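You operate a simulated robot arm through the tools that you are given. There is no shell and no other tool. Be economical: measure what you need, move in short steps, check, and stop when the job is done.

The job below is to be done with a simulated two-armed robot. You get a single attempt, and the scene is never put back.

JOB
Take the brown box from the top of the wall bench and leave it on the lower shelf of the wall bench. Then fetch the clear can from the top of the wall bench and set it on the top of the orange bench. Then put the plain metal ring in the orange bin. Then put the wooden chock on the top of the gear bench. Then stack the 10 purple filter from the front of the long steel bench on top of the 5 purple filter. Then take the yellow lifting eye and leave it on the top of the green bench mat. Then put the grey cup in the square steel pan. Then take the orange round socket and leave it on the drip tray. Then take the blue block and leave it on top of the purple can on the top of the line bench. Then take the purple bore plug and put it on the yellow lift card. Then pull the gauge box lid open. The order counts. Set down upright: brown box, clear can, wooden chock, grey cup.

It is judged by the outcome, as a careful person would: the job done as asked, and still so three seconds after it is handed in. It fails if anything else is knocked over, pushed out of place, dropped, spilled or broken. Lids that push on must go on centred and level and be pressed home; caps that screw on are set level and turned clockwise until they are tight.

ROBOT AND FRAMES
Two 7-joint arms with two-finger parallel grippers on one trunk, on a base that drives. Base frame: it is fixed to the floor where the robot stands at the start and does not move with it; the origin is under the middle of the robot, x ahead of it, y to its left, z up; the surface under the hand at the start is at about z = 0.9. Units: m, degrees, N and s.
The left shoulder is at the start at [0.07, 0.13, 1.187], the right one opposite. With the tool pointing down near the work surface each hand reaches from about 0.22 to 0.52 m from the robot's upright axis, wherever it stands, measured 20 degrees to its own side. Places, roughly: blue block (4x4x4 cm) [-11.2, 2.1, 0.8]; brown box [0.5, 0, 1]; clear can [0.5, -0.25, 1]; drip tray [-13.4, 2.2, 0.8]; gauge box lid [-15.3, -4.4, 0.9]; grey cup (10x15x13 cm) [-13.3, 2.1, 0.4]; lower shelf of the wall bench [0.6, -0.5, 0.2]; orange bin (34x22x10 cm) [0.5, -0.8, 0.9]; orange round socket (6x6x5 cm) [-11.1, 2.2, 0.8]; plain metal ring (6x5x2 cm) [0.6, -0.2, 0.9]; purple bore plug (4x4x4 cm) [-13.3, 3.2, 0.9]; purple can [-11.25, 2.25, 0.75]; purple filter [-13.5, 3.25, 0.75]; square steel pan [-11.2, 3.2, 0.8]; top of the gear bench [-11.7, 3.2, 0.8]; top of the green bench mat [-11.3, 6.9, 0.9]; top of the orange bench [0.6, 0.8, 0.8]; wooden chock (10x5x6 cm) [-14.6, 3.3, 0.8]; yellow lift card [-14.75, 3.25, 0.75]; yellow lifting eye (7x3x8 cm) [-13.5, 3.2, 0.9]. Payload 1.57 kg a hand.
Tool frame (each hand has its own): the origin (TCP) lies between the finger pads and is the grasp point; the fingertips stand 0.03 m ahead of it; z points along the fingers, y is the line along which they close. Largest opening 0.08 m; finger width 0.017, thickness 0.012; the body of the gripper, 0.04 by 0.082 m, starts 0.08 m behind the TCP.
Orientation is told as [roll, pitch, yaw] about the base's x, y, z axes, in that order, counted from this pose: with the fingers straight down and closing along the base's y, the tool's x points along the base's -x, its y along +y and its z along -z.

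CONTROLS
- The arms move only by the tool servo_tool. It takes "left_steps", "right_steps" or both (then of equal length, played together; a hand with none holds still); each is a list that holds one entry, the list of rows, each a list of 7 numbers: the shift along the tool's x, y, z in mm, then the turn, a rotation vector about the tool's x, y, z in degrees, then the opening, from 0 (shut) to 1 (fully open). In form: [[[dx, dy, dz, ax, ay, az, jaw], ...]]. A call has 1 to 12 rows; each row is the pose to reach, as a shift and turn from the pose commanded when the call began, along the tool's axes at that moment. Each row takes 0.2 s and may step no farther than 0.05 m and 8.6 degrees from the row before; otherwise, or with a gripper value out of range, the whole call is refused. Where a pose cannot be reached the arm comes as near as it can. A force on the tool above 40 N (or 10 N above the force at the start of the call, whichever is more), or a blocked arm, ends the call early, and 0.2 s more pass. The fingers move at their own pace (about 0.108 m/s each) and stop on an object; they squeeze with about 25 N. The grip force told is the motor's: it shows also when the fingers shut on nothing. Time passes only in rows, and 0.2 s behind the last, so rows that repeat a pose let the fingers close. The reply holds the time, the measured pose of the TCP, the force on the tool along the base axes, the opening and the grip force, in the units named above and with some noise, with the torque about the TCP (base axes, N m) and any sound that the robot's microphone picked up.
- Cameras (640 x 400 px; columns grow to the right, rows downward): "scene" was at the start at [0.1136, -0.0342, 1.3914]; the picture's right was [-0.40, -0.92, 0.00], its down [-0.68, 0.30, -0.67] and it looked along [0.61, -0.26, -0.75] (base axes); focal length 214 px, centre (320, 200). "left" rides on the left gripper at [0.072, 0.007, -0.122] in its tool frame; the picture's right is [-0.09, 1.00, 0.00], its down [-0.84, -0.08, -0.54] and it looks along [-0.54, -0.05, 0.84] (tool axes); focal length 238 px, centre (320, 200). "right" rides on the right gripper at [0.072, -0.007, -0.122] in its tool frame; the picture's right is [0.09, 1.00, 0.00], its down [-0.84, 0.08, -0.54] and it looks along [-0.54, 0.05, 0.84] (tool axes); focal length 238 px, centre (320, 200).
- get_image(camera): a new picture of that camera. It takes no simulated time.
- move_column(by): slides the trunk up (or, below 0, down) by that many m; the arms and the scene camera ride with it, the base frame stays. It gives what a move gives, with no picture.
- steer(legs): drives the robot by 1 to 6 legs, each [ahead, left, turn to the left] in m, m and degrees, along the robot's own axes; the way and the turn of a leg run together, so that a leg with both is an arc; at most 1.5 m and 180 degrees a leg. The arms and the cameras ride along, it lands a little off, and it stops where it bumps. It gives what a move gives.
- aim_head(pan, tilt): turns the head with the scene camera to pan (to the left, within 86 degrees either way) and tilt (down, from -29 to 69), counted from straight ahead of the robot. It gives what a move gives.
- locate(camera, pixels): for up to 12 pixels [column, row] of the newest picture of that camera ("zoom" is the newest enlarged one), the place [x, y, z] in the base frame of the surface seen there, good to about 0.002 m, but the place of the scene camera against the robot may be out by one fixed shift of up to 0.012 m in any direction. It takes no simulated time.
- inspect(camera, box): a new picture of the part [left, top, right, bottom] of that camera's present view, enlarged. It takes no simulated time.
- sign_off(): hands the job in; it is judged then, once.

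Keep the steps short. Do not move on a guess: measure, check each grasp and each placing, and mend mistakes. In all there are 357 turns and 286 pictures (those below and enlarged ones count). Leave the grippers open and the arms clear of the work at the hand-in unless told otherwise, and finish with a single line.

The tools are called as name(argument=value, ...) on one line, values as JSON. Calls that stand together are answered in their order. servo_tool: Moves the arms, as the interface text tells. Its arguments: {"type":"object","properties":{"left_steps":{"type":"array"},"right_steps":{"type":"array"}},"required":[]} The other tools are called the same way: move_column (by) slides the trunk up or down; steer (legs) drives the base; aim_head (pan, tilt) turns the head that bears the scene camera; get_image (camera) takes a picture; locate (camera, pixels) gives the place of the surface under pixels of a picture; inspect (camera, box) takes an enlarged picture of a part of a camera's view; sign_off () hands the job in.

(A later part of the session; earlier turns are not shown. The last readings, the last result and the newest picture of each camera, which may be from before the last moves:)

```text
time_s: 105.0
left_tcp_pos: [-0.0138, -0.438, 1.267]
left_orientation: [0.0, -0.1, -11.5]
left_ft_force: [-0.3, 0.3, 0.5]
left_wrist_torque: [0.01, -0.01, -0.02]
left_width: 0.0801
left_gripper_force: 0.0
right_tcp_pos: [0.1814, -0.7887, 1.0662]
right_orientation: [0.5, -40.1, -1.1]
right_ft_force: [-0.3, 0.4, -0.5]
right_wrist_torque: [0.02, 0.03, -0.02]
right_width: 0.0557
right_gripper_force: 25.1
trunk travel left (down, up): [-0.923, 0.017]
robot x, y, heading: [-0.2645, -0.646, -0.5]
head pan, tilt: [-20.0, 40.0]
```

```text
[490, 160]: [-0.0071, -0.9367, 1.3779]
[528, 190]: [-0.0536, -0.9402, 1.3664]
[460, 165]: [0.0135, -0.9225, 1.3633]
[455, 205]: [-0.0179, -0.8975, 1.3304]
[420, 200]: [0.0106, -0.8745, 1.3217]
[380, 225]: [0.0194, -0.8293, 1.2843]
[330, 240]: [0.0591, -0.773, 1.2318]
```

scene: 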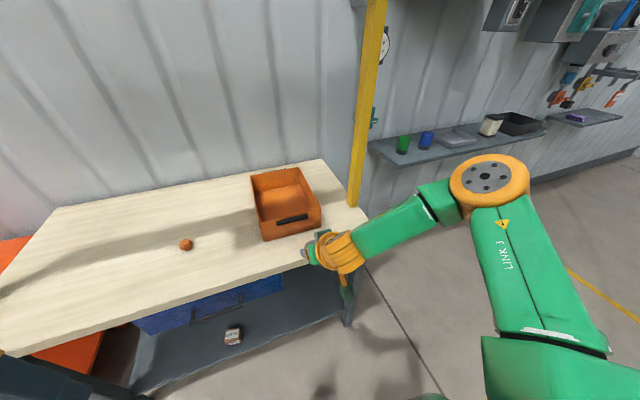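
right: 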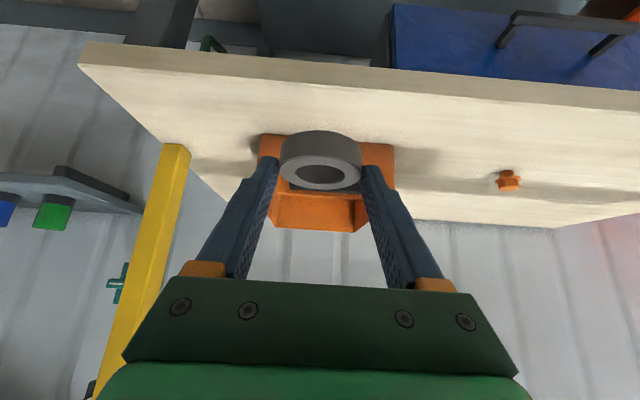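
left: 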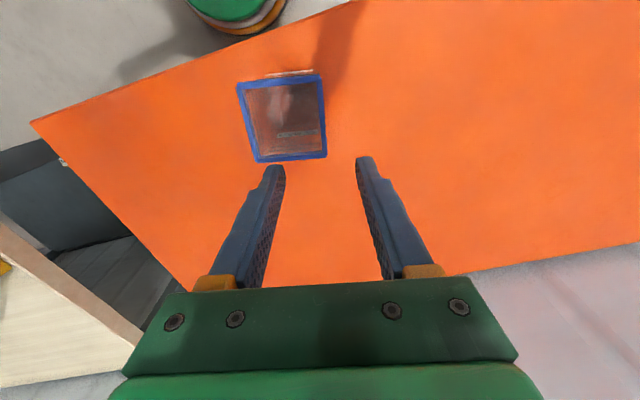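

Clear of the post. I drive forward 0.34 m so the ring is over the bin.

steer(legs=[[0.34, 0.01, 0.6]])

get_image(camera="right")

```text
time_s: 107.2
left_tcp_pos: [0.3181, -0.4271, 1.2681]
left_orientation: [0.0, -0.3, -10.8]
left_ft_force: [-0.3, -0.6, -0.2]
left_wrist_torque: [0.03, -0.02, 0.03]
left_width: 0.0798
left_gripper_force: 0.1
right_tcp_pos: [0.5186, -0.7756, 1.0663]
right_orientation: [0.3, -40.1, -0.2]
right_ft_force: [-0.5, 1.1, -1.7]
right_wrist_torque: [0.02, 0.0, 0.02]
right_width: 0.0556
right_gripper_force: 25.3
trunk travel left (down, up): [-0.923, 0.017]
robot x, y, heading: [0.0777, -0.633, -0.3]
head pan, tilt: [-20.0, 40.0]
```

```text
230 pictures are left
```

right: 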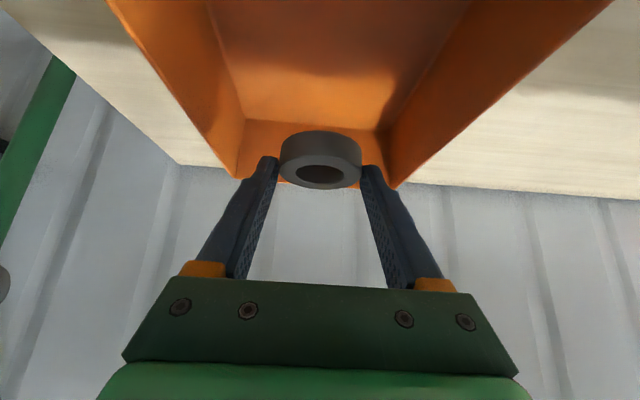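

The ring is over the bin. To keep the wrist camera clear of the front rim I go 4 cm further in, then lower 0.1 m.

steer(legs=[[0.04, 0, 0]])

move_column(by=-0.08)

get_image(camera="right")

get_image(camera="scene")

```text
time_s: 108.1
left_tcp_pos: [0.3533, -0.4271, 1.2687]
left_orientation: [-0.1, -0.5, -10.9]
left_ft_force: [-0.6, -0.1, -1.0]
left_wrist_torque: [0.0, -0.09, 0.01]
left_width: 0.0801
left_gripper_force: 0.1
right_tcp_pos: [0.5553, -0.7759, 1.0682]
right_orientation: [0.3, -40.4, -0.3]
right_ft_force: [-1.2, 0.6, -1.7]
right_wrist_torque: [0.0, 0.0, 0.0]
right_width: 0.0559
right_gripper_force: 24.9
trunk travel left (down, up): [-0.923, 0.017]
robot x, y, heading: [0.1122, -0.637, -0.2]
head pan, tilt: [-20.0, 40.0]
```

```text
time_s: 109.3
left_tcp_pos: [0.36, -0.4286, 1.1875]
left_orientation: [-0.1, -0.1, -10.9]
left_ft_force: [0.6, -0.1, 0.0]
left_wrist_torque: [-0.02, 0.0, 0.0]
left_width: 0.0799
left_gripper_force: 0.1
right_tcp_pos: [0.5609, -0.7762, 0.9851]
right_orientation: [0.5, -40.0, -0.3]
right_ft_force: [-0.1, -1.0, -1.3]
right_wrist_torque: [0.01, 0.01, -0.03]
right_width: 0.0557
right_gripper_force: 24.9
trunk travel left (down, up): [-0.843, 0.097]
robot x, y, heading: [0.1087, -0.6411, 0.2]
head pan, tilt: [-20.0, 40.0]
```

```text
229 pictures are left
```

right: 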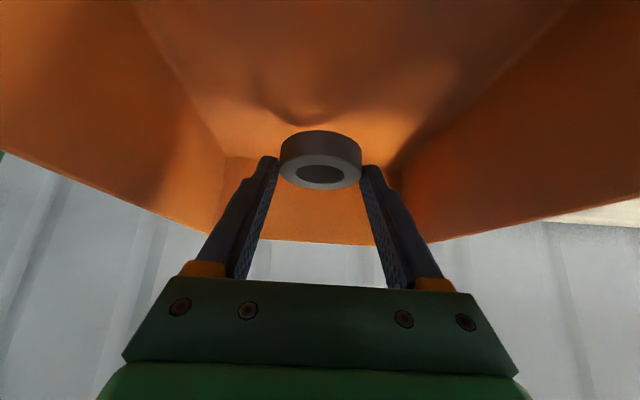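

```text
228 pictures are left
```

scene: 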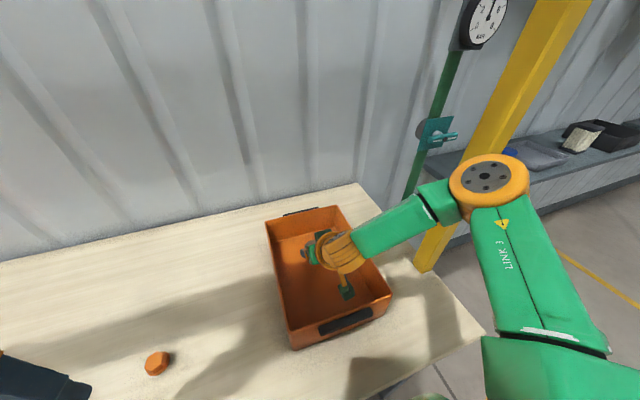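

locate(camera="right", pixels=[[320, 60], [280, 90], [360, 100], [320, 115]])

```text
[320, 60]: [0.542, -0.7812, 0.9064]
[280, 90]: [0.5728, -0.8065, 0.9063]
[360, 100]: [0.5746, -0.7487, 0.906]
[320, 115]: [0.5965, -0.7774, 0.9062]
```

Bin floor is 0.906. I lower 36 mm more (ring bottom ≈4 mm from the floor), then release and rise.

move_column(by=-0.038)

servo_tool(right_steps=[[[0, 0, 0, 0, 0, 0, 0.85], [0, 0, 0, 0, 0, 0, 0.85], [0, 0, 0, 0, 0, 0, 0.85]]])

move_column(by=0.12)

get_image(camera="right")

```text
time_s: 110.1
left_tcp_pos: [0.3603, -0.4273, 1.148]
left_orientation: [-0.1, -0.1, -10.8]
left_ft_force: [-0.9, 0.4, 0.2]
left_wrist_torque: [0.02, -0.01, -0.01]
left_width: 0.08
left_gripper_force: 0.0
right_tcp_pos: [0.5596, -0.7757, 0.9465]
right_orientation: [0.3, -40.0, -0.3]
right_ft_force: [-0.2, 0.0, -1.0]
right_wrist_torque: [0.0, 0.03, 0.03]
right_width: 0.0559
right_gripper_force: 24.7
trunk travel left (down, up): [-0.805, 0.135]
robot x, y, heading: [0.1139, -0.6386, -0.1]
head pan, tilt: [-20.0, 40.0]
```

```text
time_s: 110.9
left_tcp_pos: [0.3605, -0.428, 1.1488]
left_orientation: [-0.2, 0.0, -10.9]
left_ft_force: [-0.8, 0.5, -0.1]
left_wrist_torque: [-0.01, -0.01, -0.01]
left_width: 0.0801
left_gripper_force: 0.1
right_tcp_pos: [0.5611, -0.7748, 0.9473]
right_orientation: [0.5, -40.0, -0.4]
right_ft_force: [0.2, 0.0, 0.5]
right_wrist_torque: [0.01, -0.01, 0.0]
right_width: 0.0679
right_gripper_force: 0.0
trunk travel left (down, up): [-0.805, 0.135]
robot x, y, heading: [0.1158, -0.6369, 0.1]
head pan, tilt: [-20.0, 40.0]
```

```text
time_s: 112.4
left_tcp_pos: [0.3602, -0.4275, 1.2692]
left_orientation: [-0.2, -0.1, -11.0]
left_ft_force: [0.6, 0.2, -0.2]
left_wrist_torque: [-0.01, 0.01, -0.01]
left_width: 0.08
left_gripper_force: 0.0
right_tcp_pos: [0.5606, -0.7755, 1.0661]
right_orientation: [0.4, -40.0, -0.3]
right_ft_force: [-0.5, 0.2, -0.6]
right_wrist_torque: [0.02, 0.02, -0.03]
right_width: 0.068
right_gripper_force: 0.1
trunk travel left (down, up): [-0.925, 0.015]
robot x, y, heading: [0.1143, -0.6367, -0.1]
head pan, tilt: [-20.0, 40.0]
```

```text
227 pictures are left
```

right: 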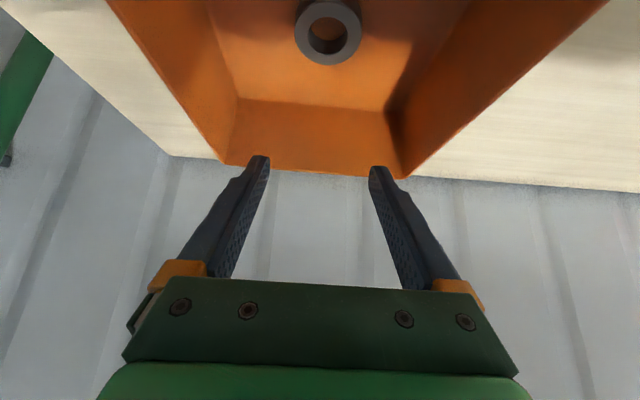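

The ring lies in the bin. I back away 0.7 m and tuck the right hand for travel.

steer(legs=[[-0.75, 0, 0]])

servo_tool(right_steps=[[[-4, -10, -45, 0, 7, 0, 1], [-8, -20, -85, 0, 14, 0, 1], [-11, -30, -125, 0, 21, 0, 1], [-14, -40, -165, 0, 28, 0, 1], [-17, -50, -200, 0, 34, 0, 1], [-18, -60, -225, 0, 40, 0, 1], [-18, -60, -225, 0, 40, 0, 1]]])

aim_head(pan=0, tilt=10)

steer(legs=[[0, 0, 165]])

get_image(camera="scene")

```text
time_s: 116.5
left_tcp_pos: [-0.3936, -0.4253, 1.2677]
left_orientation: [-0.2, 0.0, -10.9]
left_ft_force: [-0.2, 0.1, 0.1]
left_wrist_torque: [-0.03, -0.02, 0.01]
left_width: 0.08
left_gripper_force: 0.0
right_tcp_pos: [-0.1946, -0.7733, 1.0662]
right_orientation: [0.4, -39.9, -0.3]
right_ft_force: [0.1, -1.3, -0.3]
right_wrist_torque: [0.0, 0.01, 0.03]
right_width: 0.0682
right_gripper_force: 0.0
trunk travel left (down, up): [-0.925, 0.015]
robot x, y, heading: [-0.6384, -0.6348, 0.1]
head pan, tilt: [-20.0, 40.0]
```

```text
time_s: 118.1
left_tcp_pos: [-0.3943, -0.425, 1.2699]
left_orientation: [-0.3, -0.1, -11.0]
left_ft_force: [0.6, -0.6, -0.1]
left_wrist_torque: [0.0, 0.01, 0.02]
left_width: 0.08
left_gripper_force: 0.0
right_tcp_pos: [-0.3253, -0.8351, 1.2508]
right_orientation: [0.4, 0.1, -0.1]
right_ft_force: [0.4, -0.4, -0.3]
right_wrist_torque: [0.03, 0.02, -0.02]
right_width: 0.08
right_gripper_force: 0.1
trunk travel left (down, up): [-0.925, 0.015]
robot x, y, heading: [-0.6372, -0.6388, -0.3]
head pan, tilt: [-20.0, 40.0]
```

```text
time_s: 119.1
left_tcp_pos: [-0.396, -0.4262, 1.2692]
left_orientation: [-0.2, -0.1, -10.9]
left_ft_force: [0.3, 0.7, -0.3]
left_wrist_torque: [-0.01, 0.04, -0.01]
left_width: 0.08
left_gripper_force: 0.0
right_tcp_pos: [-0.3248, -0.8359, 1.2496]
right_orientation: [0.2, 0.0, 0.0]
right_ft_force: [0.3, -0.4, 0.3]
right_wrist_torque: [0.01, -0.02, -0.01]
right_width: 0.0801
right_gripper_force: 0.0
trunk travel left (down, up): [-0.925, 0.015]
robot x, y, heading: [-0.6427, -0.6351, -0.2]
head pan, tilt: [0.0, 10.0]
```

```text
time_s: 126.3
left_tcp_pos: [-0.9292, -0.7853, 1.2692]
left_orientation: [-0.1, -0.1, 156.0]
left_ft_force: [0.5, 0.2, -0.2]
left_wrist_torque: [0.0, 0.0, -0.01]
left_width: 0.0798
left_gripper_force: 0.0
right_tcp_pos: [-0.9045, -0.3696, 1.2495]
right_orientation: [0.5, 0.0, 166.9]
right_ft_force: [0.7, -0.6, 0.9]
right_wrist_torque: [0.01, 0.0, -0.01]
right_width: 0.0801
right_gripper_force: 0.1
trunk travel left (down, up): [-0.925, 0.015]
robot x, y, heading: [-0.6404, -0.6386, 166.5]
head pan, tilt: [0.0, 10.0]
```

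```text
226 pictures are left
```

scene: 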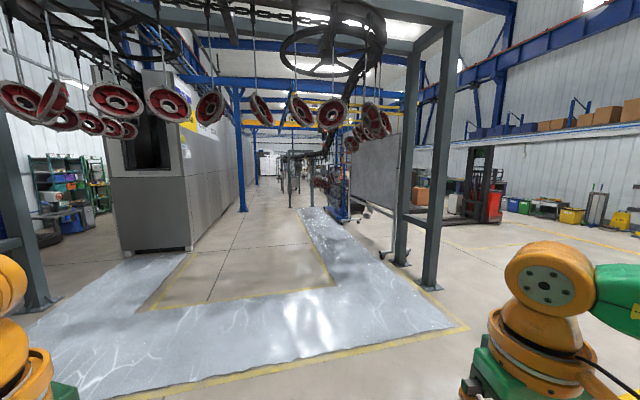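

A large hall with a hanging conveyor. I measure obstacles to plan a route toward x≈-11…-15, y≈2…7.

locate(camera="scene", pixels=[[435, 285], [400, 260], [120, 250], [240, 210], [340, 215], [490, 215], [560, 215], [520, 240], [455, 320], [300, 110], [180, 100], [340, 120]])

aim_head(pan=-45, tilt=10)

get_image(camera="scene")

```text
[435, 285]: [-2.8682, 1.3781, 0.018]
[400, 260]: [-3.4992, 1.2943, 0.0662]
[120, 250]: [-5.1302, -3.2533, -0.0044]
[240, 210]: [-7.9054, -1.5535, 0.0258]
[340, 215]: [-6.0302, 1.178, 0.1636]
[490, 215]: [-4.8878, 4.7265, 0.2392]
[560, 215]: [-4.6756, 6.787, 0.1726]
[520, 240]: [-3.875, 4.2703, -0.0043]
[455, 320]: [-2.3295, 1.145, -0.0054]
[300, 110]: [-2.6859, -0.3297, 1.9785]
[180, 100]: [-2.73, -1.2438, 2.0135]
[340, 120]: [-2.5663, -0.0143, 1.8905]
```

```text
time_s: 127.4
left_tcp_pos: [-0.9282, -0.7857, 1.2695]
left_orientation: [-0.2, -0.1, 156.1]
left_ft_force: [-0.9, -0.3, -0.6]
left_wrist_torque: [0.01, 0.0, -0.02]
left_width: 0.0802
left_gripper_force: 0.0
right_tcp_pos: [-0.9034, -0.3712, 1.2494]
right_orientation: [0.3, 0.0, 167.0]
right_ft_force: [1.2, -0.6, -0.9]
right_wrist_torque: [0.01, 0.0, -0.01]
right_width: 0.08
right_gripper_force: 0.1
trunk travel left (down, up): [-0.925, 0.015]
robot x, y, heading: [-0.636, -0.6346, 167.1]
head pan, tilt: [-45.0, 10.0]
```

```text
225 pictures are left
```

scene: 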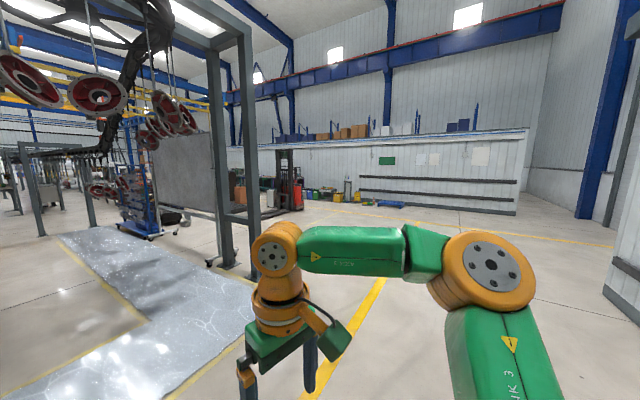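

I head around the conveyor's right side: turn to ~106° and drive 3.4 m, then look along -x.

steer(legs=[[0, 0, -61], [1.13, 0, 0], [1.13, 0, 0], [1.13, 0, 0], [0, 0, 74]])

aim_head(pan=0, tilt=10)

get_image(camera="scene")

```text
time_s: 149.7
left_tcp_pos: [-1.7644, 2.4051, 1.2694]
left_orientation: [-0.2, -0.1, 168.0]
left_ft_force: [-1.8, 0.1, 0.4]
left_wrist_torque: [0.03, 0.0, 0.0]
left_width: 0.08
left_gripper_force: 0.1
right_tcp_pos: [-1.8271, 2.8162, 1.249]
right_orientation: [0.4, 0.0, 179.0]
right_ft_force: [0.2, 0.6, -0.7]
right_wrist_torque: [-0.02, 0.0, 0.01]
right_width: 0.0799
right_gripper_force: 0.0
trunk travel left (down, up): [-0.925, 0.015]
robot x, y, heading: [-1.5132, 2.6119, 178.6]
head pan, tilt: [-45.0, 10.0]
```

```text
time_s: 150.8
left_tcp_pos: [-1.7636, 2.4054, 1.269]
left_orientation: [-0.1, -0.2, 168.1]
left_ft_force: [-0.4, -0.7, -1.2]
left_wrist_torque: [-0.01, 0.02, -0.02]
left_width: 0.0799
left_gripper_force: 0.0
right_tcp_pos: [-1.8265, 2.8158, 1.2496]
right_orientation: [0.4, 0.1, 179.0]
right_ft_force: [-0.5, 0.3, 0.3]
right_wrist_torque: [-0.01, -0.03, -0.01]
right_width: 0.0798
right_gripper_force: 0.0
trunk travel left (down, up): [-0.925, 0.015]
robot x, y, heading: [-1.5123, 2.6133, 178.9]
head pan, tilt: [0.0, 10.0]
```

```text
224 pictures are left
```

scene: 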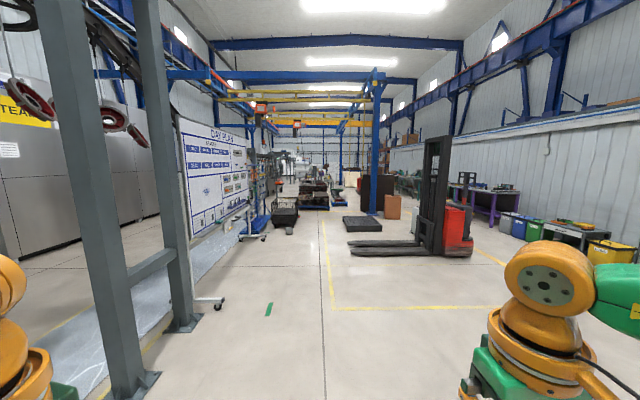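

locate(camera="scene", pixels=[[350, 252], [285, 225], [355, 230], [310, 205], [325, 240], [330, 215], [343, 200], [250, 238], [312, 190], [375, 215], [390, 213], [325, 204]])

inspect(camera="scene", box=[240, 130, 440, 260])

```text
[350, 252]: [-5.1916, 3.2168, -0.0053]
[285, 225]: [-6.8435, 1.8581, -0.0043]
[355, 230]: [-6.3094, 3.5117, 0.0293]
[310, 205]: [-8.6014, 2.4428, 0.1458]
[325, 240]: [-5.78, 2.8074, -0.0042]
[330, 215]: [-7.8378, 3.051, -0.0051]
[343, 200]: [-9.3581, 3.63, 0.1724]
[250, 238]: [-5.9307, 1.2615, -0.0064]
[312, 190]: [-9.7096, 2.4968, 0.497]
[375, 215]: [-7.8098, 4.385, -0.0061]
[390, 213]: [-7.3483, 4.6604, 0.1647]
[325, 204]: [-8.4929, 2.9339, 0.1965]
```

```text
3.08 times, centred on (340, 195) of scene
```

zoom: 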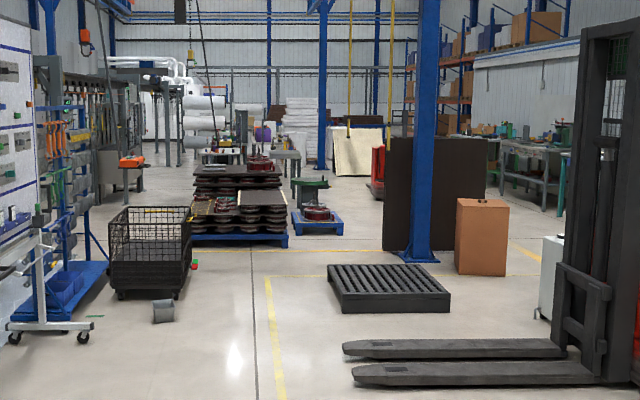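

Way ahead at y≈2.65 is clear to x≈-6.5. I drive 4.9 m and look again.

steer(legs=[[1.25, 0, 0], [1.25, 0, 0], [1.25, 0, 0], [1.15, 0, 0]])

get_image(camera="scene")

```text
time_s: 174.1
left_tcp_pos: [-6.5961, 2.3809, 1.2693]
left_orientation: [-0.1, -0.1, 169.9]
left_ft_force: [0.5, -1.2, 0.1]
left_wrist_torque: [0.01, 0.05, -0.01]
left_width: 0.0797
left_gripper_force: 0.1
right_tcp_pos: [-6.671, 2.79, 1.2497]
right_orientation: [0.3, -0.1, -179.4]
right_ft_force: [-0.2, 0.6, -0.4]
right_wrist_torque: [0.03, -0.05, -0.02]
right_width: 0.08
right_gripper_force: 0.1
trunk travel left (down, up): [-0.925, 0.015]
robot x, y, heading: [-6.3551, 2.5914, -179.4]
head pan, tilt: [0.0, 10.0]
```

```text
222 pictures are left
```

scene: 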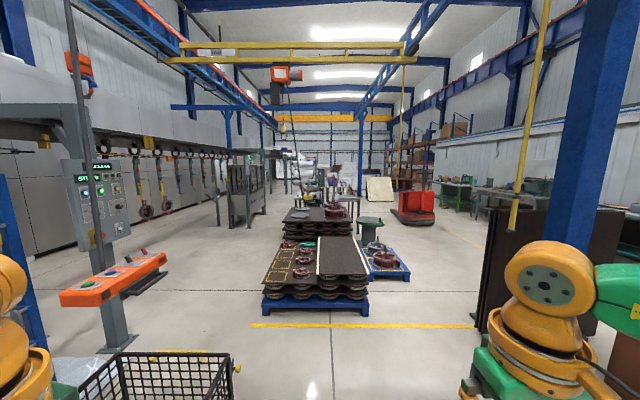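

inspect(camera="scene", box=[240, 150, 480, 310])

locate(camera="scene", pixels=[[315, 305], [262, 295], [368, 300], [405, 275], [365, 260], [335, 190], [375, 232], [415, 218], [350, 215], [285, 225], [310, 195], [450, 235]])

```text
2.50 times, centred on (360, 230) of scene
```

zoom: 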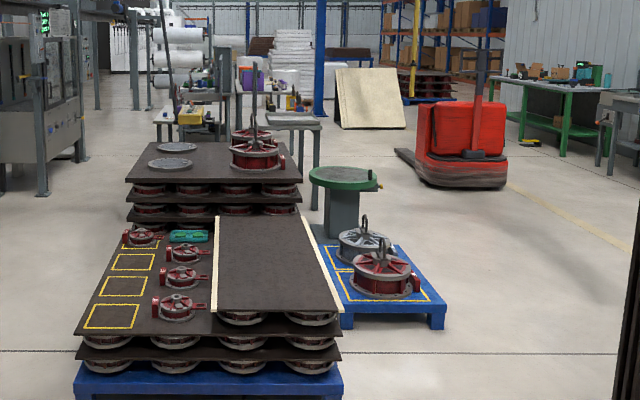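

```text
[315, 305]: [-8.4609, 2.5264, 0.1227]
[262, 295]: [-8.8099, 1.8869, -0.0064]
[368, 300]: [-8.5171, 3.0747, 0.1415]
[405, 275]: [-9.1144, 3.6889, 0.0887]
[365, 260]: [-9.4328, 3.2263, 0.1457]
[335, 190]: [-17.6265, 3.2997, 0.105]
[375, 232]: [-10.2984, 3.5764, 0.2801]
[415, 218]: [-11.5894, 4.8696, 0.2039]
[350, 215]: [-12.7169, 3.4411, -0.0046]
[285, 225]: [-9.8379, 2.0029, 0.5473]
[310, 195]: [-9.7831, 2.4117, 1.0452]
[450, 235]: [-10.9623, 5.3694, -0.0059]
```

locate(camera="scene", pixels=[[485, 330], [500, 300], [480, 350], [160, 265], [110, 345], [230, 390], [180, 350], [225, 225], [250, 225], [230, 280], [420, 290], [440, 310]])

aim_head(pan=-40, tilt=20)

get_image(camera="scene")

```text
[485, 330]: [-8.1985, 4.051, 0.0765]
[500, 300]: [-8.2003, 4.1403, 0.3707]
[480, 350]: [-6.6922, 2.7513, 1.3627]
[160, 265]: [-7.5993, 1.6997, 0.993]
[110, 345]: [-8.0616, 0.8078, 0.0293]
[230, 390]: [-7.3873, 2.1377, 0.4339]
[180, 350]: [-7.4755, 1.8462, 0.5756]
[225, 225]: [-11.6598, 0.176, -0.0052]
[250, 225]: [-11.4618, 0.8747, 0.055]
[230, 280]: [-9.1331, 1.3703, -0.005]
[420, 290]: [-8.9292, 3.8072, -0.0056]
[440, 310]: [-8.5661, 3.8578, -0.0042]
```

```text
time_s: 175.2
left_tcp_pos: [-6.5977, 2.3821, 1.2698]
left_orientation: [-0.2, -0.1, 169.7]
left_ft_force: [0.1, 0.6, -0.4]
left_wrist_torque: [-0.01, -0.04, -0.02]
left_width: 0.0801
left_gripper_force: 0.1
right_tcp_pos: [-6.6724, 2.7889, 1.2491]
right_orientation: [0.3, 0.0, -179.5]
right_ft_force: [-0.4, 0.3, 0.9]
right_wrist_torque: [0.02, 0.03, 0.02]
right_width: 0.0797
right_gripper_force: 0.1
trunk travel left (down, up): [-0.925, 0.015]
robot x, y, heading: [-6.3556, 2.5952, -179.3]
head pan, tilt: [-40.0, 20.0]
```

```text
220 pictures are left
```

scene: 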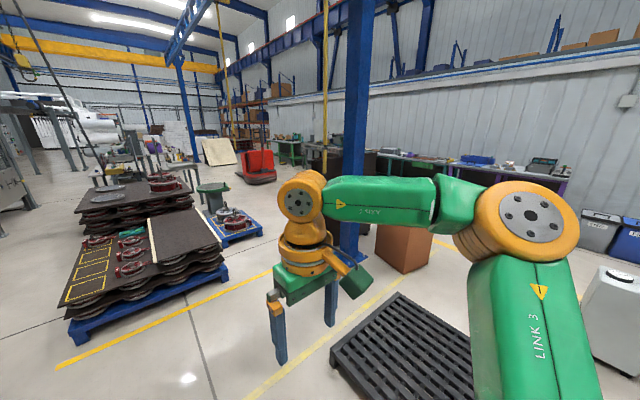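

locate(camera="scene", pixels=[[332, 348], [400, 294], [353, 262], [260, 230], [222, 278], [200, 330], [275, 182], [245, 178], [380, 250]])

```text
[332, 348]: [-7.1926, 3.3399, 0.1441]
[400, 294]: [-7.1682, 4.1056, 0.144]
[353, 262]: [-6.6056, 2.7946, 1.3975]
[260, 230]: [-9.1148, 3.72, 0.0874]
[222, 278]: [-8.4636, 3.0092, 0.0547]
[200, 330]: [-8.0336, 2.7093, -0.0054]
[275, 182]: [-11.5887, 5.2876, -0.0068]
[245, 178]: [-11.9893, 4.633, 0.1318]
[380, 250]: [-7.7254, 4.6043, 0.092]
```

The gap between board edge [-8.2,4.05] and the pallet stack (y≤3.1) is ~0.95 m. I go straight to x≈-7.7, sidestep to y≈3.57, then forward to -8.75.

aim_head(pan=0, tilt=20)

steer(legs=[[1.33, 0, -0.6], [0, -0.97, 0]])

get_image(camera="scene")

```text
time_s: 176.3
left_tcp_pos: [-6.5969, 2.3817, 1.27]
left_orientation: [-0.3, -0.1, 169.8]
left_ft_force: [0.6, 0.2, -0.4]
left_wrist_torque: [0.02, -0.01, -0.01]
left_width: 0.0799
left_gripper_force: 0.0
right_tcp_pos: [-6.6712, 2.7897, 1.249]
right_orientation: [0.4, -0.1, -179.4]
right_ft_force: [-1.2, -0.3, -0.6]
right_wrist_torque: [0.02, 0.01, 0.01]
right_width: 0.0801
right_gripper_force: 0.0
trunk travel left (down, up): [-0.925, 0.015]
robot x, y, heading: [-6.3532, 2.5976, -179.4]
head pan, tilt: [0.0, 20.0]
```

```text
time_s: 187.4
left_tcp_pos: [-7.8967, 3.3316, 1.2688]
left_orientation: [-0.3, -0.1, 169.9]
left_ft_force: [0.5, -0.7, 0.6]
left_wrist_torque: [0.02, 0.0, 0.03]
left_width: 0.0801
left_gripper_force: 0.0
right_tcp_pos: [-7.9743, 3.7412, 1.2484]
right_orientation: [0.2, 0.0, -179.3]
right_ft_force: [0.1, -0.3, 0.4]
right_wrist_torque: [0.04, -0.05, -0.01]
right_width: 0.08
right_gripper_force: 0.0
trunk travel left (down, up): [-0.925, 0.015]
robot x, y, heading: [-7.656, 3.5455, -179.6]
head pan, tilt: [0.0, 20.0]
```

```text
219 pictures are left
```

scene: 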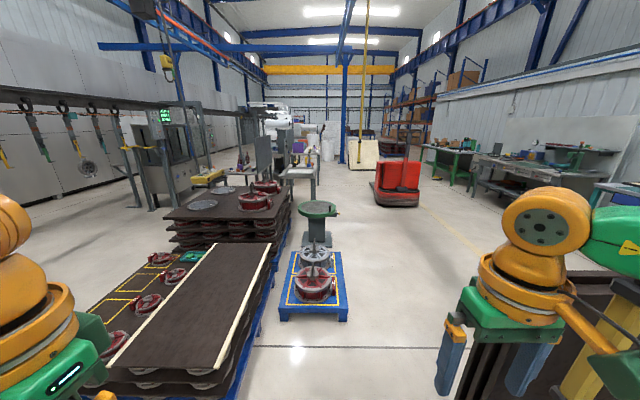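

steer(legs=[[1.05, 0, 0], [0, -0.9, 0], [1.0, 0, 0]])

aim_head(pan=25, tilt=18)

get_image(camera="scene")

```text
time_s: 202.0
left_tcp_pos: [-9.9931, 4.2128, 1.2695]
left_orientation: [-0.3, -0.2, 169.2]
left_ft_force: [0.8, -0.4, -0.9]
left_wrist_torque: [0.02, 0.02, 0.02]
left_width: 0.08
left_gripper_force: 0.0
right_tcp_pos: [-10.0643, 4.6245, 1.2492]
right_orientation: [0.3, -0.1, -179.9]
right_ft_force: [0.0, 0.5, 1.1]
right_wrist_torque: [-0.02, -0.01, 0.01]
right_width: 0.0799
right_gripper_force: 0.1
trunk travel left (down, up): [-0.925, 0.015]
robot x, y, heading: [-9.7497, 4.421, 179.8]
head pan, tilt: [0.0, 20.0]
```

```text
time_s: 202.9
left_tcp_pos: [-9.9936, 4.2132, 1.2694]
left_orientation: [-0.2, -0.1, 169.2]
left_ft_force: [0.2, 0.4, 0.9]
left_wrist_torque: [0.01, 0.0, -0.01]
left_width: 0.0801
left_gripper_force: 0.0
right_tcp_pos: [-10.0645, 4.6233, 1.2501]
right_orientation: [0.3, 0.0, -179.9]
right_ft_force: [-0.2, -0.4, -1.0]
right_wrist_torque: [0.0, 0.03, 0.0]
right_width: 0.0802
right_gripper_force: 0.1
trunk travel left (down, up): [-0.925, 0.015]
robot x, y, heading: [-9.7475, 4.4232, 180.1]
head pan, tilt: [25.0, 18.0]
```

```text
218 pictures are left
```

scene: 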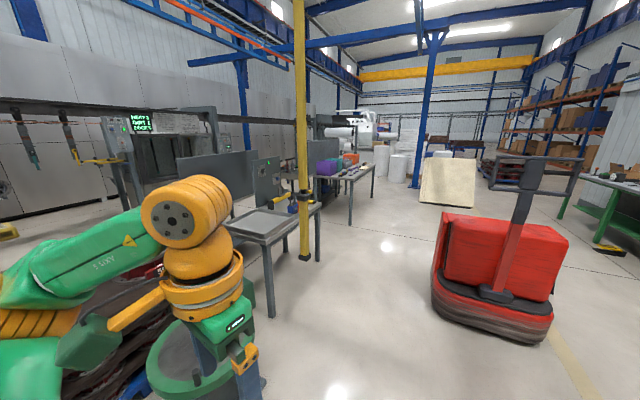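

locate(camera="scene", pixels=[[303, 258], [303, 200], [265, 215], [318, 203], [270, 300], [345, 172], [370, 165], [350, 215], [440, 310], [450, 290], [300, 100], [235, 375]])

inspect(camera="scene", box=[200, 120, 440, 280])

```text
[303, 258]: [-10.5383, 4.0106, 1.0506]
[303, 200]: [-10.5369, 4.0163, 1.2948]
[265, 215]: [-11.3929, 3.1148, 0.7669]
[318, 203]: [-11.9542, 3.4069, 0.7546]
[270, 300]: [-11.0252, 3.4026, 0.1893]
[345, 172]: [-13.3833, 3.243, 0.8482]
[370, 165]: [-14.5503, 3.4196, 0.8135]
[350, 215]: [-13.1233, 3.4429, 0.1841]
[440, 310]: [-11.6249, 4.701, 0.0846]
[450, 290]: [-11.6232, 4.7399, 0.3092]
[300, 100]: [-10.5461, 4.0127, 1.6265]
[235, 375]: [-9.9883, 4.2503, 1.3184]
```

```text
2.50 times, centred on (320, 200) of scene
```

zoom: 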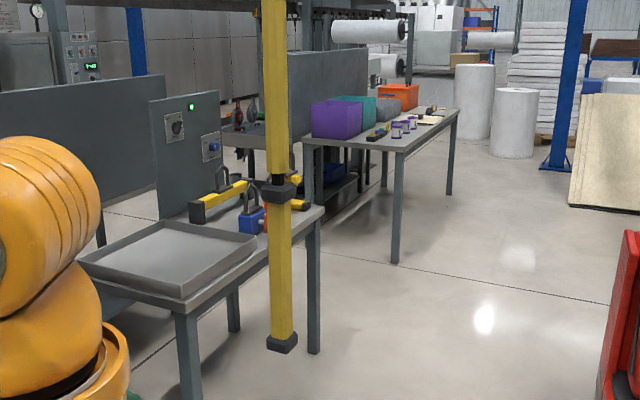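

aim_head(pan=0, tilt=25)

get_image(camera="scene")

```text
time_s: 203.8
left_tcp_pos: [-9.9942, 4.2144, 1.2694]
left_orientation: [-0.2, -0.1, 169.2]
left_ft_force: [0.2, -0.5, -1.0]
left_wrist_torque: [-0.02, -0.01, 0.0]
left_width: 0.0799
left_gripper_force: 0.1
right_tcp_pos: [-10.0644, 4.6237, 1.25]
right_orientation: [0.3, 0.1, -179.9]
right_ft_force: [-0.4, -0.4, 0.2]
right_wrist_torque: [-0.07, -0.04, -0.02]
right_width: 0.0797
right_gripper_force: 0.0
trunk travel left (down, up): [-0.925, 0.015]
robot x, y, heading: [-9.747, 4.4249, 179.8]
head pan, tilt: [0.0, 25.0]
```

```text
216 pictures are left
```

scene: 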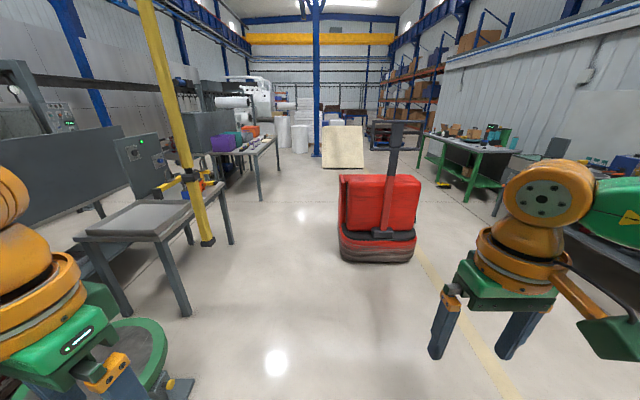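

locate(camera="scene", pixels=[[342, 255], [412, 258], [340, 190], [420, 185], [375, 265], [207, 240], [185, 310], [345, 230]])

```text
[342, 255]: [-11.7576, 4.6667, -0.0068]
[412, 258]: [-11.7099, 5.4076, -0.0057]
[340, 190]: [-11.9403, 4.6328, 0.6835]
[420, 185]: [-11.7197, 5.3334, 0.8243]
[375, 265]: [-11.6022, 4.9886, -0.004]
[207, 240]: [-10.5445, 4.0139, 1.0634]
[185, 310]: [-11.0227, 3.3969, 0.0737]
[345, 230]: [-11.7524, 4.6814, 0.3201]
```

Plan: pass the hanging mast (at [-10.54,4.01]) on its right at y≈4.55, then slip left before the truck and run along y≈4.05 in front of the benches.

steer(legs=[[0, -0.12, 0], [1.3, 0, 0], [0.25, 0.5, 0], [1.0, 0, 0]])

get_image(camera="scene")

```text
time_s: 218.6
left_tcp_pos: [-12.5409, 3.9163, 1.2699]
left_orientation: [-0.2, -0.4, 167.2]
left_ft_force: [0.1, 0.1, -0.6]
left_wrist_torque: [0.02, 0.01, 0.02]
left_width: 0.0799
left_gripper_force: 0.1
right_tcp_pos: [-12.5972, 4.3275, 1.2498]
right_orientation: [0.3, -0.1, 177.9]
right_ft_force: [-0.5, 0.7, 0.0]
right_wrist_torque: [0.0, 0.0, -0.03]
right_width: 0.0803
right_gripper_force: 0.1
trunk travel left (down, up): [-0.925, 0.015]
robot x, y, heading: [-12.2912, 4.1136, 177.5]
head pan, tilt: [0.0, 25.0]
```

```text
215 pictures are left
```

scene: 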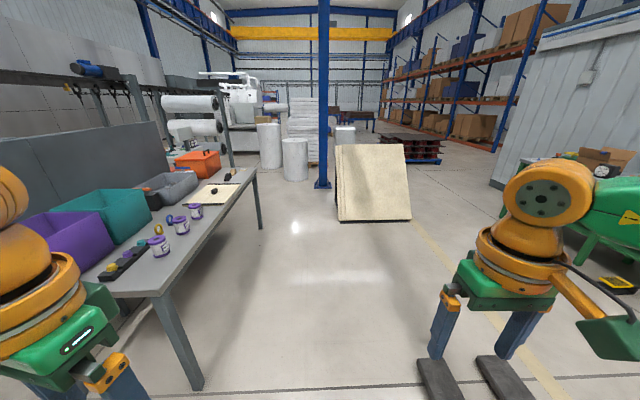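

The long steel bench has the filters, a black strip with small parts, the card and the chock. I measure.

locate(camera="scene", pixels=[[228, 180], [215, 190], [195, 208], [182, 222], [162, 242], [158, 228], [125, 250], [110, 265], [215, 240], [258, 172], [160, 295], [195, 220]])

inspect(camera="scene", box=[90, 155, 270, 290])

```text
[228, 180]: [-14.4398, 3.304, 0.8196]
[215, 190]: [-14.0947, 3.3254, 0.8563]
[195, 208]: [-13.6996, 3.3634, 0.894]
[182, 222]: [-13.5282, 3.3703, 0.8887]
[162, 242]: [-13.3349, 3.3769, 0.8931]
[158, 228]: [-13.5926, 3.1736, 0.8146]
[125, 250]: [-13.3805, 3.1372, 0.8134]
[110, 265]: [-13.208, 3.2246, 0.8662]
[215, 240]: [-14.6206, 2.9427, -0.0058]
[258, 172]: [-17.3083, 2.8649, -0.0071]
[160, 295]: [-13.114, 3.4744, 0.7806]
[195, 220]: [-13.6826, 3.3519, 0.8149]
```

```text
2.96 times, centred on (180, 222) of scene
```

zoom: 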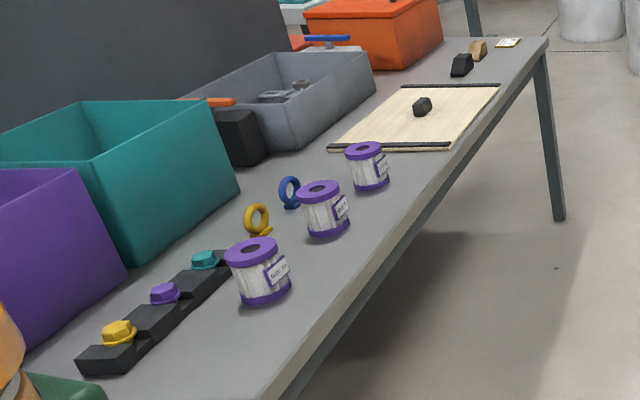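

locate(camera="scene", pixels=[[340, 220], [410, 220], [337, 150], [323, 185], [230, 176], [237, 173]])

locate(camera="zoom", pixels=[[462, 65], [478, 50], [508, 43], [545, 42], [422, 107]])

```text
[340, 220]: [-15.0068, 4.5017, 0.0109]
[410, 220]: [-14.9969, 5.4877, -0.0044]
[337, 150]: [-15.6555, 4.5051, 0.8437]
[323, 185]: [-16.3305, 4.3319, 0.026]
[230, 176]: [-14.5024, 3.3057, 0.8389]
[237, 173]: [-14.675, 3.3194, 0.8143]
```

```text
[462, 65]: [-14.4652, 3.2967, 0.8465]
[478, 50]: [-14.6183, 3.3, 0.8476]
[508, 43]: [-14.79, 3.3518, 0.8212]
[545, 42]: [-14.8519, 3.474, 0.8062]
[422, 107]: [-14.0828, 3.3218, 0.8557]
```

Wooden chock at [-14.61,3.30], black one beside it at -14.46. I drive to x≈-14.46 and turn to face the bench.

steer(legs=[[1.1, 0.05, 2], [1.07, 0.05, 0.5], [0, 0, 90]])

aim_head(pan=0, tilt=40)

get_image(camera="scene")

```text
time_s: 233.3
left_tcp_pos: [-14.2386, 3.7736, 1.2692]
left_orientation: [-0.2, -0.2, -97.8]
left_ft_force: [0.1, 0.0, 0.0]
left_wrist_torque: [0.01, 0.0, 0.04]
left_width: 0.08
left_gripper_force: 0.2
right_tcp_pos: [-14.6441, 3.6812, 1.2494]
right_orientation: [0.2, 0.0, -87.0]
right_ft_force: [-0.6, 0.3, 0.1]
right_wrist_torque: [-0.02, 0.02, 0.01]
right_width: 0.0799
right_gripper_force: 0.1
trunk travel left (down, up): [-0.925, 0.015]
robot x, y, heading: [-14.4613, 4.0067, -87.1]
head pan, tilt: [0.0, 25.0]
```

```text
time_s: 234.0
left_tcp_pos: [-14.2392, 3.7739, 1.2687]
left_orientation: [-0.3, -0.1, -97.7]
left_ft_force: [1.4, -1.2, 0.6]
left_wrist_torque: [-0.03, 0.01, 0.03]
left_width: 0.0802
left_gripper_force: 0.1
right_tcp_pos: [-14.6447, 3.6804, 1.2497]
right_orientation: [0.3, -0.1, -87.0]
right_ft_force: [-0.5, 0.6, -0.9]
right_wrist_torque: [0.05, 0.0, 0.02]
right_width: 0.0798
right_gripper_force: 0.0
trunk travel left (down, up): [-0.925, 0.015]
robot x, y, heading: [-14.4621, 4.005, -87.2]
head pan, tilt: [0.0, 40.0]
```

```text
213 pictures are left
```

scene: 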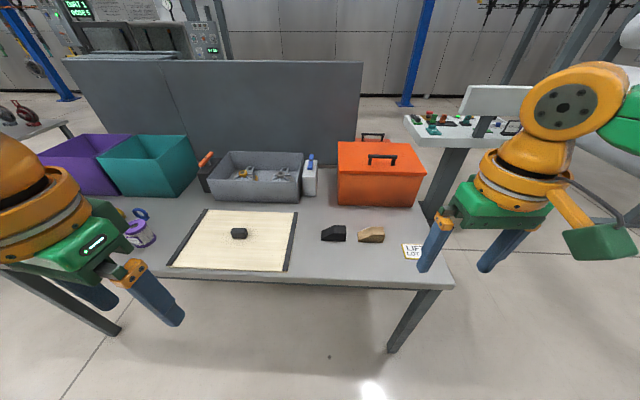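

I straighten the heading, move 0.27 m closer, lower the trunk 0.15 m, and look with the right wrist camera.

steer(legs=[[0.27, 0, -2.8]])

move_column(by=-0.15)

get_image(camera="right")

get_image(camera="scene")

```text
time_s: 236.0
left_tcp_pos: [-14.2421, 3.4937, 1.2702]
left_orientation: [-0.1, -0.3, -100.4]
left_ft_force: [-0.2, 0.2, 0.2]
left_wrist_torque: [-0.04, 0.0, 0.02]
left_width: 0.0798
left_gripper_force: 0.0
right_tcp_pos: [-14.6518, 3.4208, 1.2506]
right_orientation: [0.4, -0.3, -89.7]
right_ft_force: [-0.5, -0.1, -0.5]
right_wrist_torque: [-0.03, 0.01, -0.01]
right_width: 0.08
right_gripper_force: 0.0
trunk travel left (down, up): [-0.925, 0.015]
robot x, y, heading: [-14.4522, 3.7349, -89.9]
head pan, tilt: [0.0, 40.0]
```

```text
time_s: 237.7
left_tcp_pos: [-14.2437, 3.4899, 1.1195]
left_orientation: [-0.2, -0.1, -100.5]
left_ft_force: [-0.4, 0.4, 0.2]
left_wrist_torque: [0.01, 0.0, 0.0]
left_width: 0.0799
left_gripper_force: 0.1
right_tcp_pos: [-14.6518, 3.4173, 1.099]
right_orientation: [0.2, 0.0, -89.7]
right_ft_force: [0.1, -0.1, -0.2]
right_wrist_torque: [0.01, 0.0, 0.0]
right_width: 0.0802
right_gripper_force: 0.0
trunk travel left (down, up): [-0.775, 0.165]
robot x, y, heading: [-14.4546, 3.7317, -90.1]
head pan, tilt: [0.0, 40.0]
```

```text
212 pictures are left
```

right: 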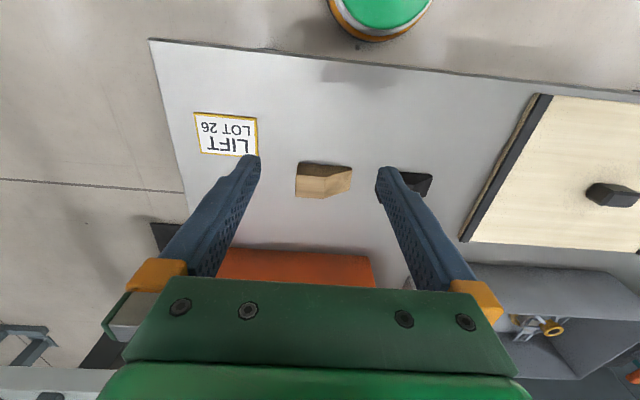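

```text
211 pictures are left
```

scene: 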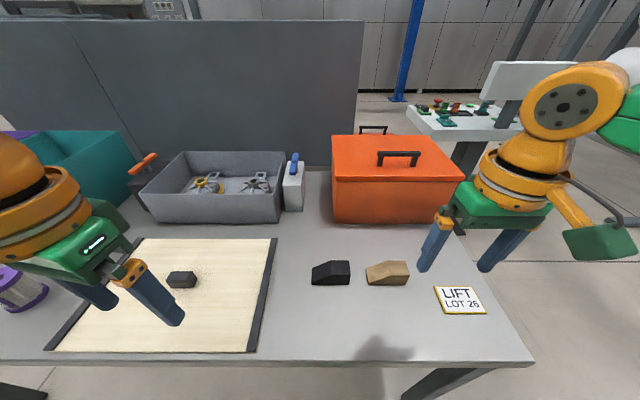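

inspect(camera="right", box=[270, 140, 440, 220])

locate(camera="right", pixels=[[298, 176], [326, 175], [352, 170], [352, 182], [296, 196], [324, 196], [322, 186], [340, 178], [324, 165], [400, 175], [280, 225]])

```text
3.76 times, centred on (355, 180) of right
```

zoom: 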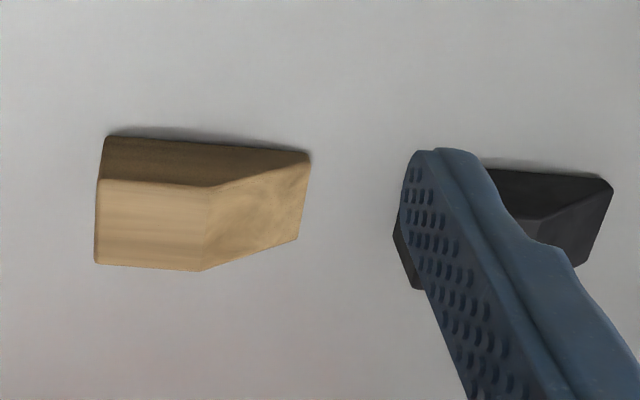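

```text
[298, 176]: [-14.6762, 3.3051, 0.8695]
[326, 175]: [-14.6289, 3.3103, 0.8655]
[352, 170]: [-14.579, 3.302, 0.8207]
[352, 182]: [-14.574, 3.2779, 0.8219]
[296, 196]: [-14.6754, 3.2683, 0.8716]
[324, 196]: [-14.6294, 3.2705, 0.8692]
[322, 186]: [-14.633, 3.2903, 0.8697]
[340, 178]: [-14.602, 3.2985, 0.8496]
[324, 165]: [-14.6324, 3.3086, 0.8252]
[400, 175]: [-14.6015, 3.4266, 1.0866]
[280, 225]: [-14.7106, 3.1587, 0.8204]
```

The chock's flat top spans x -14.677…-14.632, y 3.268–3.308, top 0.870; long axis along base x. I turn the right hand 92° so it closes across it and bring it above.

servo_tool(right_steps=[[[-12, 1, 0, 0, 0, -8.34, 1], [-24, 2, 0, 0, 0, -16.7, 1], [-36, 3, 0, 0, 0, -25, 1], [-48, 4, 0, 0, 0, -33.4, 1], [-60, 5, 10, 0, 0, -41.7, 1], [-72, 6, 20, 0, 0, -50, 1], [-84, 8, 35, 0, 0, -58.4, 1], [-96, 9, 50, 0, 0, -66.7, 1], [-108, 10, 65, 0, 0, -75, 1], [-120, 11, 80, 0, 0, -83.4, 1], [-129, 12, 95, 0, 0, -91.7, 1], [-129, 12, 95, 0, 0, -91.7, 1]]])

get_image(camera="right")

```text
time_s: 240.3
left_tcp_pos: [-14.2434, 3.491, 1.1191]
left_orientation: [-0.3, -0.2, -100.6]
left_ft_force: [0.6, 0.0, -0.1]
left_wrist_torque: [-0.01, 0.04, 0.0]
left_width: 0.0801
left_gripper_force: 0.1
right_tcp_pos: [-14.5415, 3.4918, 0.9493]
right_orientation: [-0.4, -0.4, 1.9]
right_ft_force: [0.1, 0.2, 0.1]
right_wrist_torque: [0.03, -0.02, 0.02]
right_width: 0.08
right_gripper_force: 0.1
right hand out of reach, approached as far as the arm can: row 5, 6, 7, 8, 9, 10, 11, 12
trunk travel left (down, up): [-0.775, 0.165]
robot x, y, heading: [-14.4562, 3.739, -89.7]
head pan, tilt: [0.0, 40.0]
```

```text
209 pictures are left
```

right: 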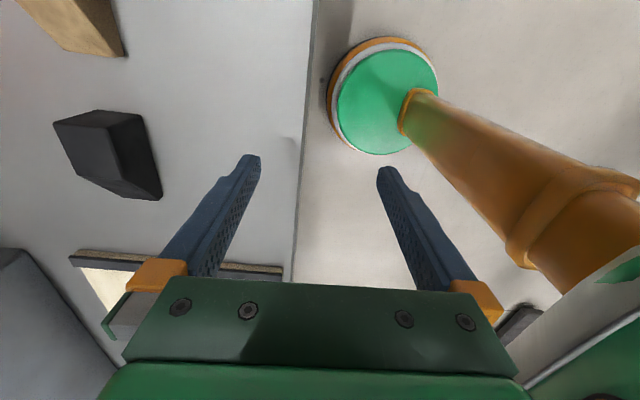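

That wrist direction folds the arm badly. I raise and turn back, then turn the other way.

servo_tool(right_steps=[[[5, -3, -30, 0, 0, 8.3, 1], [14, -9, -60, 0, 0, 16.6, 1], [25, -16, -90, 0, 0, 25, 1], [36, -23, -110, 0, 0, 33.3, 1], [48, -30, -125, 0, 0, 41.6, 1], [60, -38, -135, 0, 0, 50, 1], [73, -46, -145, 0, 0, 58.2, 1], [86, -54, -150, 0, 0, 66.6, 1], [98, -62, -150, 0, 0, 75, 1], [110, -70, -150, 0, 0, 83.2, 1], [110, -70, -150, 0, 0, 91.5, 1], [110, -70, -150, 0, 0, 91.5, 1]]])

servo_tool(right_steps=[[[-12, 1, 0, 0, 0, 8.1, 1], [-24, 2, 0, 0, 0, 16.2, 1], [-36, 3, 0, 0, 0, 24.3, 1], [-48, 4, 0, 0, 0, 32.4, 1], [-60, 5, 10, 0, 0, 40.5, 1], [-72, 6, 20, 0, 0, 48.6, 1], [-84, 8, 35, 0, 0, 56.7, 1], [-96, 9, 50, 0, 0, 64.8, 1], [-108, 10, 65, 0, 0, 72.9, 1], [-120, 11, 80, 0, 0, 81, 1], [-129, 12, 95, 0, 0, 88.3, 1], [-129, 12, 95, 0, 0, 88.3, 1]]])

get_image(camera="right")

```text
time_s: 242.9
left_tcp_pos: [-14.2426, 3.4895, 1.1187]
left_orientation: [-0.2, -0.1, -100.6]
left_ft_force: [0.1, 0.4, -1.1]
left_wrist_torque: [-0.04, 0.01, 0.0]
left_width: 0.0799
left_gripper_force: 0.1
right_tcp_pos: [-14.6479, 3.4278, 1.104]
right_orientation: [0.3, 0.0, -89.6]
right_ft_force: [-0.3, 0.2, -0.8]
right_wrist_torque: [0.0, 0.0, 0.03]
right_width: 0.0802
right_gripper_force: 0.1
trunk travel left (down, up): [-0.775, 0.165]
robot x, y, heading: [-14.4535, 3.7365, -90.0]
head pan, tilt: [0.0, 40.0]
```

```text
time_s: 245.5
left_tcp_pos: [-14.2434, 3.4901, 1.1192]
left_orientation: [-0.2, -0.2, -100.5]
left_ft_force: [-0.3, 0.1, -0.1]
left_wrist_torque: [0.02, 0.0, -0.02]
left_width: 0.0801
left_gripper_force: 0.0
right_tcp_pos: [-14.6379, 3.3043, 1.0082]
right_orientation: [0.1, 0.4, -177.9]
right_ft_force: [0.2, 0.2, -0.1]
right_wrist_torque: [0.0, 0.03, 0.01]
right_width: 0.0801
right_gripper_force: 0.0
right hand out of reach, approached as far as the arm can: row 11, 12
trunk travel left (down, up): [-0.775, 0.165]
robot x, y, heading: [-14.4512, 3.7343, -89.4]
head pan, tilt: [0.0, 40.0]
```

```text
208 pictures are left
```

right: 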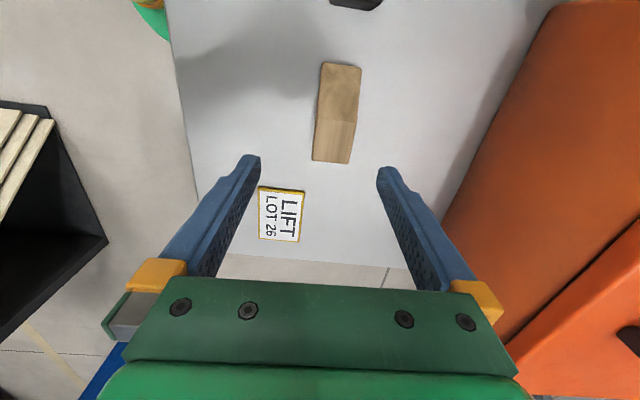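

This way works. I step the base 3 cm closer for reach and measure the chock in this view.

steer(legs=[[0.035, 0, 0]])

get_image(camera="right")

```text
time_s: 246.4
left_tcp_pos: [-14.243, 3.4614, 1.1205]
left_orientation: [-0.1, -0.4, -100.5]
left_ft_force: [-0.4, -0.1, 0.5]
left_wrist_torque: [-0.07, 0.01, 0.05]
left_width: 0.0799
left_gripper_force: 0.0
right_tcp_pos: [-14.6391, 3.2746, 1.0095]
right_orientation: [0.4, 0.3, -177.7]
right_ft_force: [-0.4, 0.5, 0.6]
right_wrist_torque: [-0.07, 0.02, 0.01]
right_width: 0.0801
right_gripper_force: 0.0
trunk travel left (down, up): [-0.775, 0.165]
robot x, y, heading: [-14.455, 3.6991, -89.8]
head pan, tilt: [0.0, 40.0]
```

```text
207 pictures are left
```

right: 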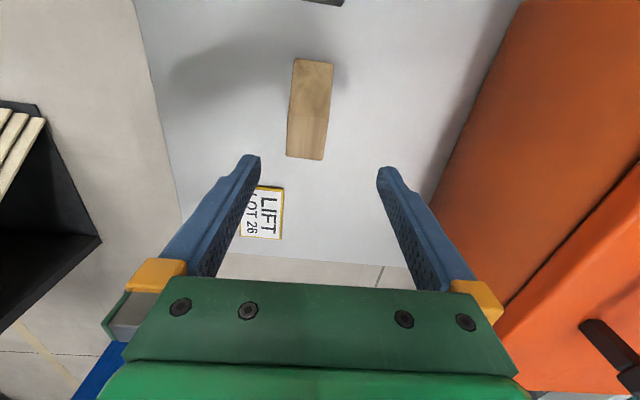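

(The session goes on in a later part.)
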